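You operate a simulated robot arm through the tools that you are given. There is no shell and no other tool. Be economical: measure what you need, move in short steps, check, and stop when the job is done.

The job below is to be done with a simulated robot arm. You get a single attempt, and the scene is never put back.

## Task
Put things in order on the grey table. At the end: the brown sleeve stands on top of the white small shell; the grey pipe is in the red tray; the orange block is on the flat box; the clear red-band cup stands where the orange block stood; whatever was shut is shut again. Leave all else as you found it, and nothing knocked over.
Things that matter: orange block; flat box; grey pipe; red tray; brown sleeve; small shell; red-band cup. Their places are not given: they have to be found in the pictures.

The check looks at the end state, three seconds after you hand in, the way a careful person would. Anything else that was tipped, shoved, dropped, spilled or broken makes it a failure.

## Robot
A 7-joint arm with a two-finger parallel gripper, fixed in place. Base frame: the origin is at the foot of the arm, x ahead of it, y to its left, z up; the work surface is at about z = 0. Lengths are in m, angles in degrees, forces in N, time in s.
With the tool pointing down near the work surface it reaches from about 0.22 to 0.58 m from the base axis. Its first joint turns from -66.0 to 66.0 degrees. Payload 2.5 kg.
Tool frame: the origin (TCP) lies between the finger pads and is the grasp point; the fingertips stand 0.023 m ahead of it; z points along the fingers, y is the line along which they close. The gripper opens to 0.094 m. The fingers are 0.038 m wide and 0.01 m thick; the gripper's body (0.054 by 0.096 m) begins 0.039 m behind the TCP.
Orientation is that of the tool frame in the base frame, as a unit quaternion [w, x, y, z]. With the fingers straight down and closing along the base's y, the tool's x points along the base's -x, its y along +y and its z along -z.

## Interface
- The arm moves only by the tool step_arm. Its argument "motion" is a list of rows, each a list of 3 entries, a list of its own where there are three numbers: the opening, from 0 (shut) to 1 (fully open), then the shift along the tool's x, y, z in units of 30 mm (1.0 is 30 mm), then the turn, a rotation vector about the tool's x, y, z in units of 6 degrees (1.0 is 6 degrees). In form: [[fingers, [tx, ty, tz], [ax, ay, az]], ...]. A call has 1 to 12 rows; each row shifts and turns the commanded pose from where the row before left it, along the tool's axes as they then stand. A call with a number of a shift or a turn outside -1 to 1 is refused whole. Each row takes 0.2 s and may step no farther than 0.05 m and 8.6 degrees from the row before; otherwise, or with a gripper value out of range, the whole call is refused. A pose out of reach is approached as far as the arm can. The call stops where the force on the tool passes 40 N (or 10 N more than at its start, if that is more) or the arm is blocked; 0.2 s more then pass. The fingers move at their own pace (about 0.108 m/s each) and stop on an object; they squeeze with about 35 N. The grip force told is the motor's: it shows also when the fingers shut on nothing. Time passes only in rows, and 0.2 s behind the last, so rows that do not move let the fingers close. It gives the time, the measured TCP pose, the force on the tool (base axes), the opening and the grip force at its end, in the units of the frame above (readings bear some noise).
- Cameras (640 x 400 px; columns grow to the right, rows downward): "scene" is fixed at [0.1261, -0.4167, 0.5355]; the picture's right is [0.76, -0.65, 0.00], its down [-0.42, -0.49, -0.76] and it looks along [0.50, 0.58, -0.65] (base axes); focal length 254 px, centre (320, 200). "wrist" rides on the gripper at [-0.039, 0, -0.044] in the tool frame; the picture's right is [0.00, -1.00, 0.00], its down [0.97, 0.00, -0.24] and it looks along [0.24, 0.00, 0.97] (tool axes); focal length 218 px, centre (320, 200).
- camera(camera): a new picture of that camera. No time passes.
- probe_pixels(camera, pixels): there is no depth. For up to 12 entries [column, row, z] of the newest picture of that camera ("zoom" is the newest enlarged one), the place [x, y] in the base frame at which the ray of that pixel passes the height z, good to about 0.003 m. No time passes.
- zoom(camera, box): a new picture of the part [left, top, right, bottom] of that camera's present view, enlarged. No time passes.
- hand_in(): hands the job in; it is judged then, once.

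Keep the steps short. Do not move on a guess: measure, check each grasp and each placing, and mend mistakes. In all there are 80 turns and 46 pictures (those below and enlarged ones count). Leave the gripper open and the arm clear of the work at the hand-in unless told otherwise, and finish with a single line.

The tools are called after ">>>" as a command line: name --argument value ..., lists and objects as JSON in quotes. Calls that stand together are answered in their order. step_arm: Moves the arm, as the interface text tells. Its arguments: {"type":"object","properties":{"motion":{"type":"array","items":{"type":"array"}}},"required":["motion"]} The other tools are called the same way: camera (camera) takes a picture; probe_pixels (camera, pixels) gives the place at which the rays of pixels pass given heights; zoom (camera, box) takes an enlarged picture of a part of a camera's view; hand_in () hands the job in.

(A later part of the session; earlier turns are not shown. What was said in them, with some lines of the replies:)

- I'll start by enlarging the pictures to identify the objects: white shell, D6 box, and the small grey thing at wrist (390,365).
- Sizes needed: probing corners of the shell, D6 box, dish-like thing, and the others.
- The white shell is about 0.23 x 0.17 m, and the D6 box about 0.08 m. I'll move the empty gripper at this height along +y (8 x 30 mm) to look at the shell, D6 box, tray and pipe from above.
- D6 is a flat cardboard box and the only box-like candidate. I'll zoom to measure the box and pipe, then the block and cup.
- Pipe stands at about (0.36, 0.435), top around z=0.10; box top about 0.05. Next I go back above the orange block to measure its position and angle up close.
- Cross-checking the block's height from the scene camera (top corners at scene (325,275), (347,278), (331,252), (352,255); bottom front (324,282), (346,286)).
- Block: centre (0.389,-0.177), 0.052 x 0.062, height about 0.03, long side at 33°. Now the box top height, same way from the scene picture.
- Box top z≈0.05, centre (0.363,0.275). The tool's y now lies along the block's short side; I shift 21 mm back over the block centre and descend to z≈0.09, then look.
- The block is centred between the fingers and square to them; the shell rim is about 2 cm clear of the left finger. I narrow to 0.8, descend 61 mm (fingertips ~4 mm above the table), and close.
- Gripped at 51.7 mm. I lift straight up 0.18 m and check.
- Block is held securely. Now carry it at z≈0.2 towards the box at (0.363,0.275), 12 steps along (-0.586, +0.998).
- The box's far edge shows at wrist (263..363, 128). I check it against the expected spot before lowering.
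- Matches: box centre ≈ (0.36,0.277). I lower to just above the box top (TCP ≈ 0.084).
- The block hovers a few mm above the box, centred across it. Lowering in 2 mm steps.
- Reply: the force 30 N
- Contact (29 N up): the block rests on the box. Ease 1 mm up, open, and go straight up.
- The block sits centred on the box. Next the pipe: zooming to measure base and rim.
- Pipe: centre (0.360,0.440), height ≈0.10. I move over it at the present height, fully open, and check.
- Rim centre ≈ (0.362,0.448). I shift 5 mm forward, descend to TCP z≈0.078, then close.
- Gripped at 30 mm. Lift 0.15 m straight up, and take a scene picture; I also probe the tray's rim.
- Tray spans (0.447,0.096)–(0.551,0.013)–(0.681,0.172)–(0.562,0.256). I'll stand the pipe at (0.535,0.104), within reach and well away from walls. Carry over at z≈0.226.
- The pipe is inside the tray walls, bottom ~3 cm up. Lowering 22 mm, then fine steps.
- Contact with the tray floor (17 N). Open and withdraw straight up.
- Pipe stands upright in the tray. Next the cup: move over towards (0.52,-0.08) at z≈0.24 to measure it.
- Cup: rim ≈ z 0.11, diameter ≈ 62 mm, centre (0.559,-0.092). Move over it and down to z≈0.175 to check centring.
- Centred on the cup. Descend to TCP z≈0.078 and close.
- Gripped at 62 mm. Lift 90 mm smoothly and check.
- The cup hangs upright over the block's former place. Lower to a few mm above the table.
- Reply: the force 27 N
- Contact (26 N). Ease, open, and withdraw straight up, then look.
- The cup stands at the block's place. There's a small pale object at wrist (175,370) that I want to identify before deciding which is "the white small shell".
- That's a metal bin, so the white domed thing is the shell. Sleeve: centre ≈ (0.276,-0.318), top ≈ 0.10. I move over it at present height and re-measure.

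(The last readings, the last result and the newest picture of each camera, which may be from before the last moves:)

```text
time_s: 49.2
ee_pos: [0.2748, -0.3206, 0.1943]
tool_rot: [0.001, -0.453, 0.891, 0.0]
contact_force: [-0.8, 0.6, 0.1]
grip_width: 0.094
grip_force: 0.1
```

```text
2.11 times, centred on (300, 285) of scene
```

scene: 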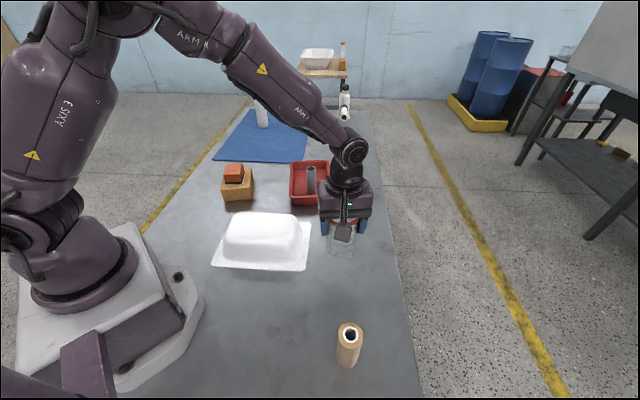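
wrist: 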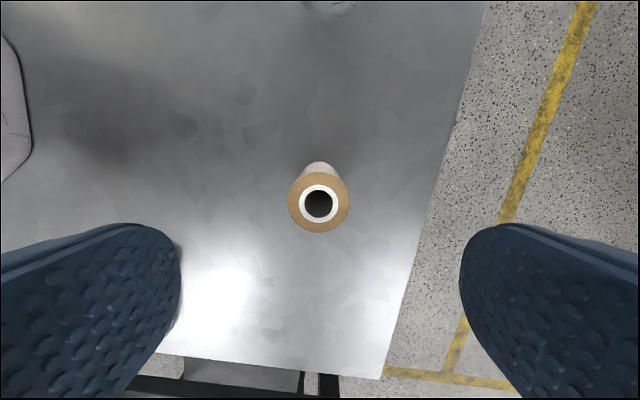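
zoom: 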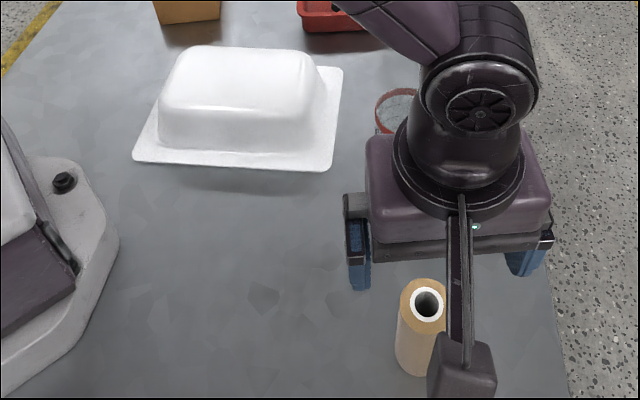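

>>> probe_pixels --camera "wrist" --pixels '[[319, 202, 0.09], [319, 202, 0.1], [319, 202, 0.11], [288, 202, 0.1], [350, 202, 0.1], [319, 233, 0.1]]'

>>> probe_pixels --camera "scene" --pixels '[[350, 333, 0.08], [350, 333, 0.09], [350, 333, 0.1], [350, 333, 0.11]]'

>>> probe_pixels --camera "zoom" --pixels '[[175, 55, 0.07], [305, 55, 0.07], [168, 98, 0.07], [310, 100, 0.07], [160, 148, 0], [322, 152, 0], [335, 168, 0], [343, 68, 0], [133, 160, 0]]'

```text
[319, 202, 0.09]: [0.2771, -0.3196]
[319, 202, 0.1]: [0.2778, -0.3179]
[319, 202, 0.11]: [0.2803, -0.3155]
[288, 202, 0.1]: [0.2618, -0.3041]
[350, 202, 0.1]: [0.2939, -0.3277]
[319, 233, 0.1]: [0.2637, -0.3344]
```

```text
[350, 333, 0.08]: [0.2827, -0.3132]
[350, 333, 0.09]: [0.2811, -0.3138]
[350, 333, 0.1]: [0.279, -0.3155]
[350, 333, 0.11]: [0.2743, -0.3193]
```

```text
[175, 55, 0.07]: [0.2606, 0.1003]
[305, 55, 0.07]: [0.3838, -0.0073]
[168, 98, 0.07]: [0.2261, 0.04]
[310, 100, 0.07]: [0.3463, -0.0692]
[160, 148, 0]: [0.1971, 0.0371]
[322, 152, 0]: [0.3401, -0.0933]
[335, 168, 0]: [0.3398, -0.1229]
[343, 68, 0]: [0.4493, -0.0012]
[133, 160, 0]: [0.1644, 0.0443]
```

Sleeve centre (0.278,-0.318), diameter ≈40 mm, top ≈0.10. Shift 4 mm, descend to TCP ≈0.078, and close.

>>> step_arm --motion '[[1, [-0.13, 0, 0], [0, 0, 0]], [1, [0, 0, 1], [0, 0, 0]], [1, [0, 0, 1], [0, 0, 0]], [1, [0, 0, 1], [0, 0, 0]], [1, [0, 0, 0.86], [0, 0, 0]], [1, [0, 0, 0], [0, 0, 0]]]'

>>> step_arm --motion '[[0.6, [0, 0, 0], [0, 0, 0]], [0.5, [0, 0, 0], [0, 0, 0]], [0.1, [0, 0, 0], [0, 0, 0]], [0, [0, 0, 0], [0, 0, 0]]]'

>>> step_arm --motion '[[0, [0, 0, -0.4], [0, 0, 0]], [0, [0, 0, -0.8], [0, 0, 0]], [0, [0, 0, -1], [0, 0, 0]], [0, [0, 0, -1], [0, 0, 0]], [0, [0, 0, -1], [0, 0, 0]], [0, [0, 0, -1], [0, 0, 0]], [0, [0, 0, -1], [0, 0, 0]], [0, [0, 0, 0], [0, 0, 0]]]'

>>> camera --camera "wrist"

```text
time_s: 50.6
ee_pos: [0.279, -0.314, 0.0792]
tool_rot: [0.001, -0.454, 0.891, 0.0]
contact_force: [-0.6, 0.2, 0.2]
grip_width: 0.0939
grip_force: 0.1
```

```text
time_s: 51.6
ee_pos: [0.2791, -0.3154, 0.0785]
tool_rot: [0.0, -0.453, 0.891, 0.0]
contact_force: [0.5, 0.2, -0.4]
grip_width: 0.038
grip_force: 34.6
```

```text
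time_s: 53.4
ee_pos: [0.2769, -0.3159, 0.2639]
tool_rot: [0.0, -0.454, 0.891, -0.001]
contact_force: [0.5, 0.2, -0.8]
grip_width: 0.038
grip_force: 34.5
```

```text
12 pictures are left
```

wrist: 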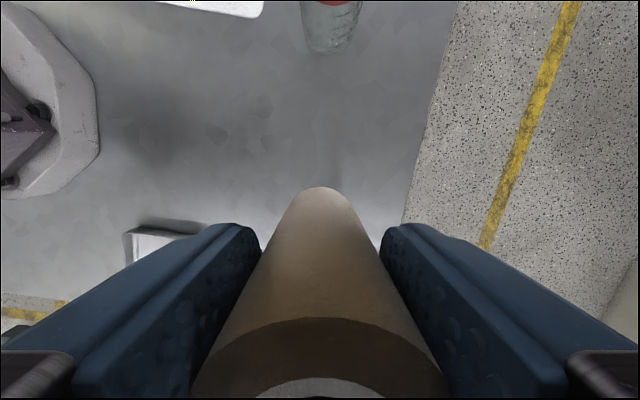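

Sleeve held (38 mm). Shell centre ≈ (0.307,0.020). Carry it there at z≈0.264 (sleeve bottom ~0.185, well above the ~0.07 dome).

>>> step_arm --motion '[[0, [-0.48, 0.29, 0], [0, 0, 0]], [0, [-0.965, 0.578, 0], [0, 0, 0]], [0, [-0.965, 0.578, 0], [0, 0, 0]], [0, [-0.965, 0.578, 0], [0, 0, 0]], [0, [-0.965, 0.578, 0], [0, 0, 0]], [0, [-0.965, 0.578, 0], [0, 0, 0]], [0, [-0.965, 0.578, 0], [0, 0, 0]], [0, [-0.965, 0.578, 0], [0, 0, 0]], [0, [-0.965, 0.578, 0], [0, 0, 0]], [0, [-0.965, 0.578, 0], [0, 0, 0]], [0, [-0.48, 0.29, 0], [0, 0, 0]], [0, [0, 0, 0], [0, 0, 0]]]'

>>> step_arm --motion '[[0, [0, 0, 1], [0, 0, 0]], [0, [0, 0, 1], [0, 0, 0]], [0, [0, 0, 0.5], [0, 0, 0]], [0, [0, 0, 0], [0, 0, 0]]]'

>>> zoom --camera "scene" --box '[190, 150, 350, 290]'

>>> camera --camera "wrist"

```text
time_s: 56.0
ee_pos: [0.3084, 0.0199, 0.2657]
tool_rot: [0.0, -0.454, 0.891, 0.0]
contact_force: [0.7, 0.5, -0.8]
grip_width: 0.0376
grip_force: 34.6
```

```text
time_s: 57.0
ee_pos: [0.3073, 0.0186, 0.189]
tool_rot: [0.0, -0.454, 0.891, 0.0]
contact_force: [-0.2, 0.0, -0.9]
grip_width: 0.0376
grip_force: 34.7
```

```text
2.86 times, centred on (270, 220) of scene
```

zoom: 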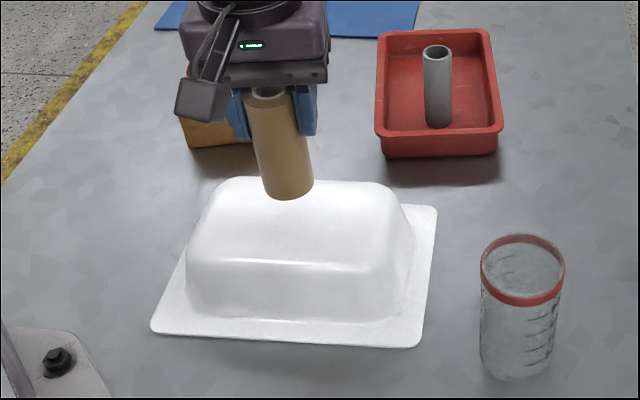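

```text
10 pictures are left
```

wrist: 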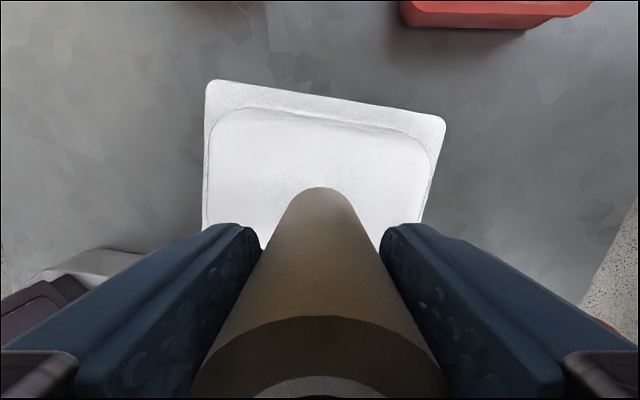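

Sleeve is above the dome's middle, bottom at z≈0.110. Lowering in small steps until contact.

>>> step_arm --motion '[[0, [0, 0, 0.4], [0, 0, 0]], [0, [0, 0, 0.2], [0, 0, 0]], [0, [0, 0, 0.1], [0, 0, 0]], [0, [0, 0, 0], [0, 0, 0]]]'

>>> zoom --camera "scene" --box '[190, 150, 350, 290]'

```text
time_s: 58.0
ee_pos: [0.3076, 0.0197, 0.1686]
tool_rot: [-0.001, -0.455, 0.891, 0.0]
contact_force: [-0.6, 0.6, -1.1]
grip_width: 0.0374
grip_force: 34.8
```

```text
2.86 times, centred on (270, 220) of scene
```

zoom: 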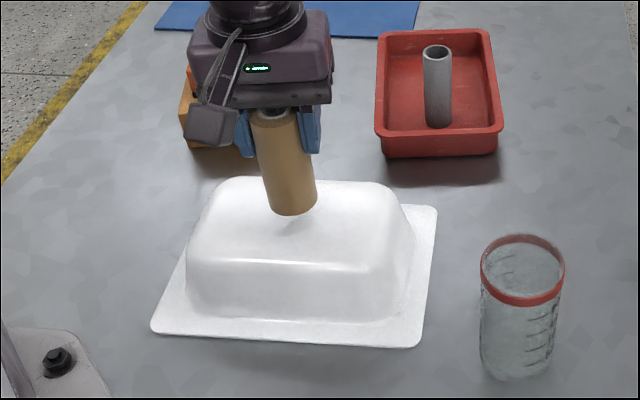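

A faint contact shadow just under the sleeve shows it's ~8 mm above the dome. Continue: 5 mm, then fine steps.

>>> step_arm --motion '[[0, [0, 0, 0.1], [0, 0, 0]], [0, [0, 0, 0.07], [0, 0, 0]], [0, [0, 0, 0], [0, 0, 0]]]'

>>> step_arm --motion '[[0, [0, 0, 0.05], [0, 0, 0]], [0, [0, 0, 0.03], [0, 0, 0]], [0, [0, 0, 0], [0, 0, 0]]]'

```text
time_s: 58.8
ee_pos: [0.306, 0.0201, 0.1639]
tool_rot: [0.0, -0.454, 0.891, 0.0]
contact_force: [0.3, -0.3, 0.4]
grip_width: 0.0373
grip_force: 35.2
```

```text
time_s: 59.6
ee_pos: [0.3071, 0.02, 0.1615]
tool_rot: [0.0, -0.453, 0.891, 0.0]
contact_force: [-0.6, 0.3, -0.7]
grip_width: 0.0373
grip_force: 34.6
```

>>> step_arm --motion '[[0, [0, 0, 0.04], [0, 0, 0]], [0, [0, 0, 0.03], [0, 0, 0]], [0, [0, 0, 0], [0, 0, 0]]]'

>>> step_arm --motion '[[0, [0, 0, 0.03], [0, 0, 0]], [0, [0, 0, 0], [0, 0, 0]]]'

```text
time_s: 60.4
ee_pos: [0.3076, 0.0201, 0.1598]
tool_rot: [0.0, -0.455, 0.891, -0.001]
contact_force: [-0.4, 0.3, -0.3]
grip_width: 0.0371
grip_force: 35.5
```

```text
time_s: 61.0
ee_pos: [0.3075, 0.0195, 0.1594]
tool_rot: [0.0, -0.454, 0.891, 0.0]
contact_force: [0.1, -0.1, -0.4]
grip_width: 0.0372
grip_force: 34.9
```

No contact yet; two more 1 mm steps per call.

>>> step_arm --motion '[[0, [0, 0, 0.04], [0, 0, 0]], [0, [0, 0, 0], [0, 0, 0]]]'

>>> zoom --camera "scene" --box '[220, 170, 310, 240]'

```text
time_s: 61.6
ee_pos: [0.3069, 0.0195, 0.1574]
tool_rot: [0.0, -0.454, 0.891, 0.0]
contact_force: [0.3, 0.0, -0.4]
grip_width: 0.0368
grip_force: 35.3
```

```text
5.71 times, centred on (265, 205) of scene
```

zoom: 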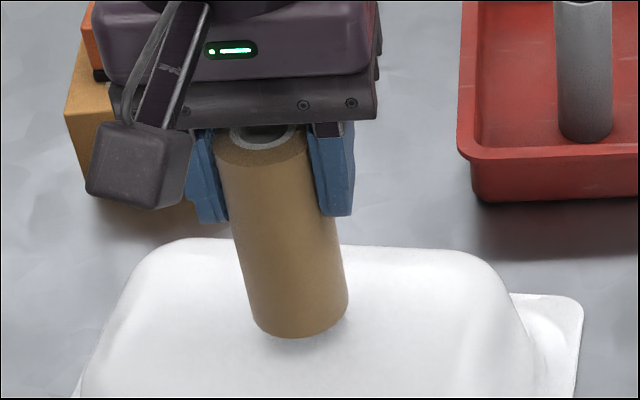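

Nearly touching. Continue 1 mm steps.

>>> step_arm --motion '[[0, [0, 0, 0.04], [0, 0, 0]], [0, [0, 0, 0], [0, 0, 0]]]'

>>> step_arm --motion '[[0, [0, 0, 0.04], [0, 0, 0]], [0, [0, 0, 0], [0, 0, 0]]]'

```text
time_s: 62.2
ee_pos: [0.3073, 0.0182, 0.1561]
tool_rot: [0.0, -0.454, 0.891, 0.0]
contact_force: [-0.4, -0.6, 0.2]
grip_width: 0.0367
grip_force: 34.9
```

```text
time_s: 62.8
ee_pos: [0.308, 0.0185, 0.1549]
tool_rot: [0.0, -0.454, 0.891, 0.0]
contact_force: [1.3, 0.0, -0.6]
grip_width: 0.0367
grip_force: 35.0
```

>>> step_arm --motion '[[0, [0, 0, 0.05], [0, 0, 0]], [0, [0, 0, 0], [0, 0, 0]]]'

>>> step_arm --motion '[[0, [0, 0, 0.04], [0, 0, 0]], [0, [0, 0, 0], [0, 0, 0]]]'

>>> zoom --camera "scene" --box '[220, 170, 310, 240]'

```text
time_s: 63.4
ee_pos: [0.3074, 0.0184, 0.1537]
tool_rot: [0.0, -0.453, 0.891, 0.0]
contact_force: [-0.3, 0.5, -1.3]
grip_width: 0.0365
grip_force: 34.8
```

```text
time_s: 64.0
ee_pos: [0.3076, 0.0191, 0.1525]
tool_rot: [0.0, -0.454, 0.891, -0.001]
contact_force: [1.1, 0.3, -0.9]
grip_width: 0.0367
grip_force: 34.9
```

```text
5.71 times, centred on (265, 205) of scene
```

zoom: 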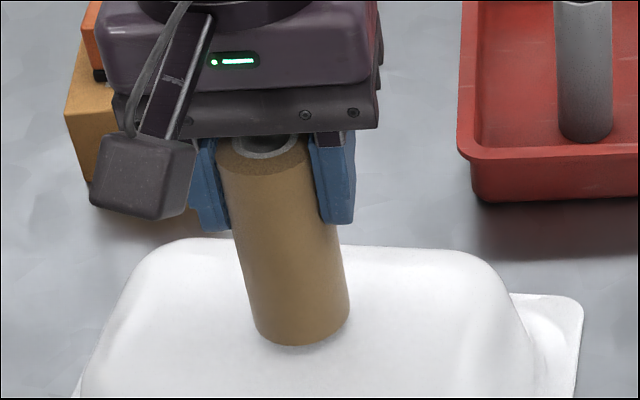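

Still no contact force (dome is lower than thought). Continue with four ~1 mm rows; the call stops itself on force.

>>> step_arm --motion '[[0, [0, 0, 0.035], [0, 0, 0]], [0, [0, 0, 0], [0, 0, 0]], [0, [0, 0, 0.035], [0, 0, 0]], [0, [0, 0, 0], [0, 0, 0]]]'

```text
time_s: 65.0
ee_pos: [0.3075, 0.0191, 0.1495]
tool_rot: [0.0, -0.454, 0.891, 0.001]
contact_force: [0.1, -0.4, -0.8]
grip_width: 0.0364
grip_force: 35.3
```

>>> step_arm --motion '[[0, [0, 0, 0.035], [0, 0, 0]], [0, [0, 0, 0], [0, 0, 0]], [0, [0, 0, 0.03], [0, 0, 0]], [0, [0, 0, 0], [0, 0, 0]]]'

>>> zoom --camera "scene" --box '[220, 170, 310, 240]'

```text
time_s: 66.0
ee_pos: [0.3075, 0.0191, 0.1486]
tool_rot: [0.0, -0.454, 0.891, 0.0]
contact_force: [-7.3, -0.4, 25.2]
grip_width: 0.0363
grip_force: 35.0
```

```text
5.71 times, centred on (265, 205) of scene
```

zoom: 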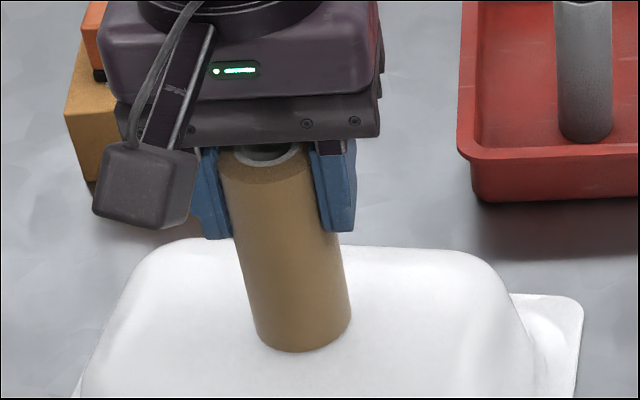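

Contact (25 N): the sleeve rests on the dome. Ease 1 mm, open gently, wait, then straight up well clear.

>>> step_arm --motion '[[0, [0, 0, -0.025], [0, 0, 0]], [0, [0, 0, 0], [0, 0, 0]], [0.6, [0, 0, 0], [0, 0, 0]], [0.8, [0, 0, 0], [0, 0, 0]], [0.8, [0, 0, 0], [0, 0, 0]], [0.8, [0, 0, -0.5], [0, 0, 0]], [0.8, [0, 0, -1], [0, 0, 0]], [0.8, [0, 0, -1], [0, 0, 0]], [0.8, [0, 0, -1], [0, 0, 0]], [0.8, [0, 0, -1], [0, 0, 0]], [1, [0, 0, 0], [0, 0, 0]]]'

>>> camera --camera "scene"

```text
time_s: 68.4
ee_pos: [0.3074, 0.0186, 0.2836]
tool_rot: [0.0, -0.454, 0.891, 0.0]
contact_force: [0.2, -0.1, -1.4]
grip_width: 0.094
grip_force: 0.1
```

```text
5 pictures are left
```

scene: 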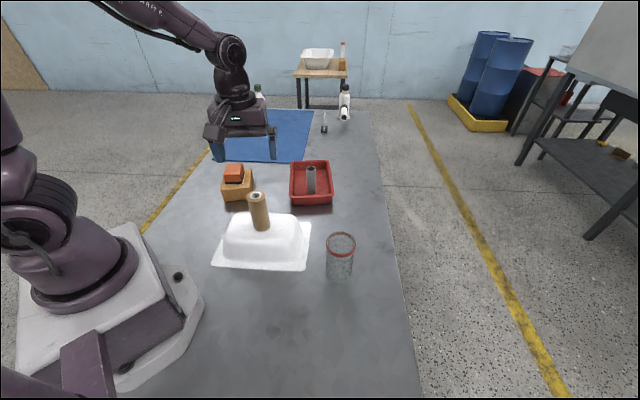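

All in place. I rise a bit further and take one last close look for stability.

>>> step_arm --motion '[[1, [0, 0, -1], [0, 0, 0]], [1, [0, 0, -0.7], [0, 0, 0]], [1, [0, 0, 0], [0, 0, 0]], [1, [0, 0, 0], [0, 0, 0]], [1, [0, 0, 0], [0, 0, 0]]]'

>>> zoom --camera "scene" --box '[190, 140, 380, 290]'

```text
time_s: 69.6
ee_pos: [0.3097, 0.0205, 0.336]
tool_rot: [0.0, -0.454, 0.891, 0.0]
contact_force: [-0.7, 0.2, 0.6]
grip_width: 0.0939
grip_force: 0.0
```

```text
2.67 times, centred on (285, 215) of scene
```

zoom: 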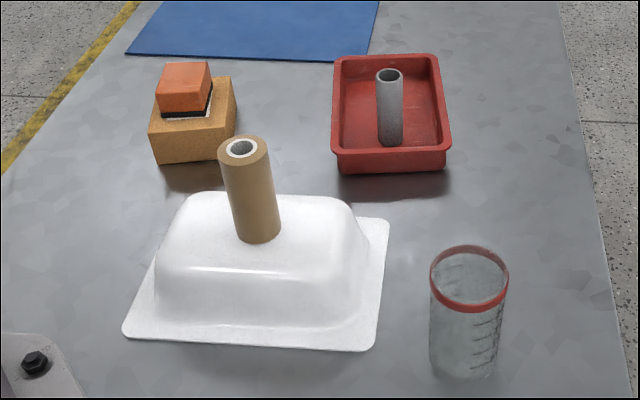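

The sleeve stands on the shell, the pipe is in the tray, the block is on the box and the cup is at the block's old place; nothing else moved. Handing in.

>>> hand_in

```text
The job is handed in.
```

The job is handed in: the sleeve stands on the shell, the pipe is in the tray, the block is on the D6 box (taken as the flat box), and the cup is where the block stood; I opened nothing, nothing tipped, and the gripper is open and clear.
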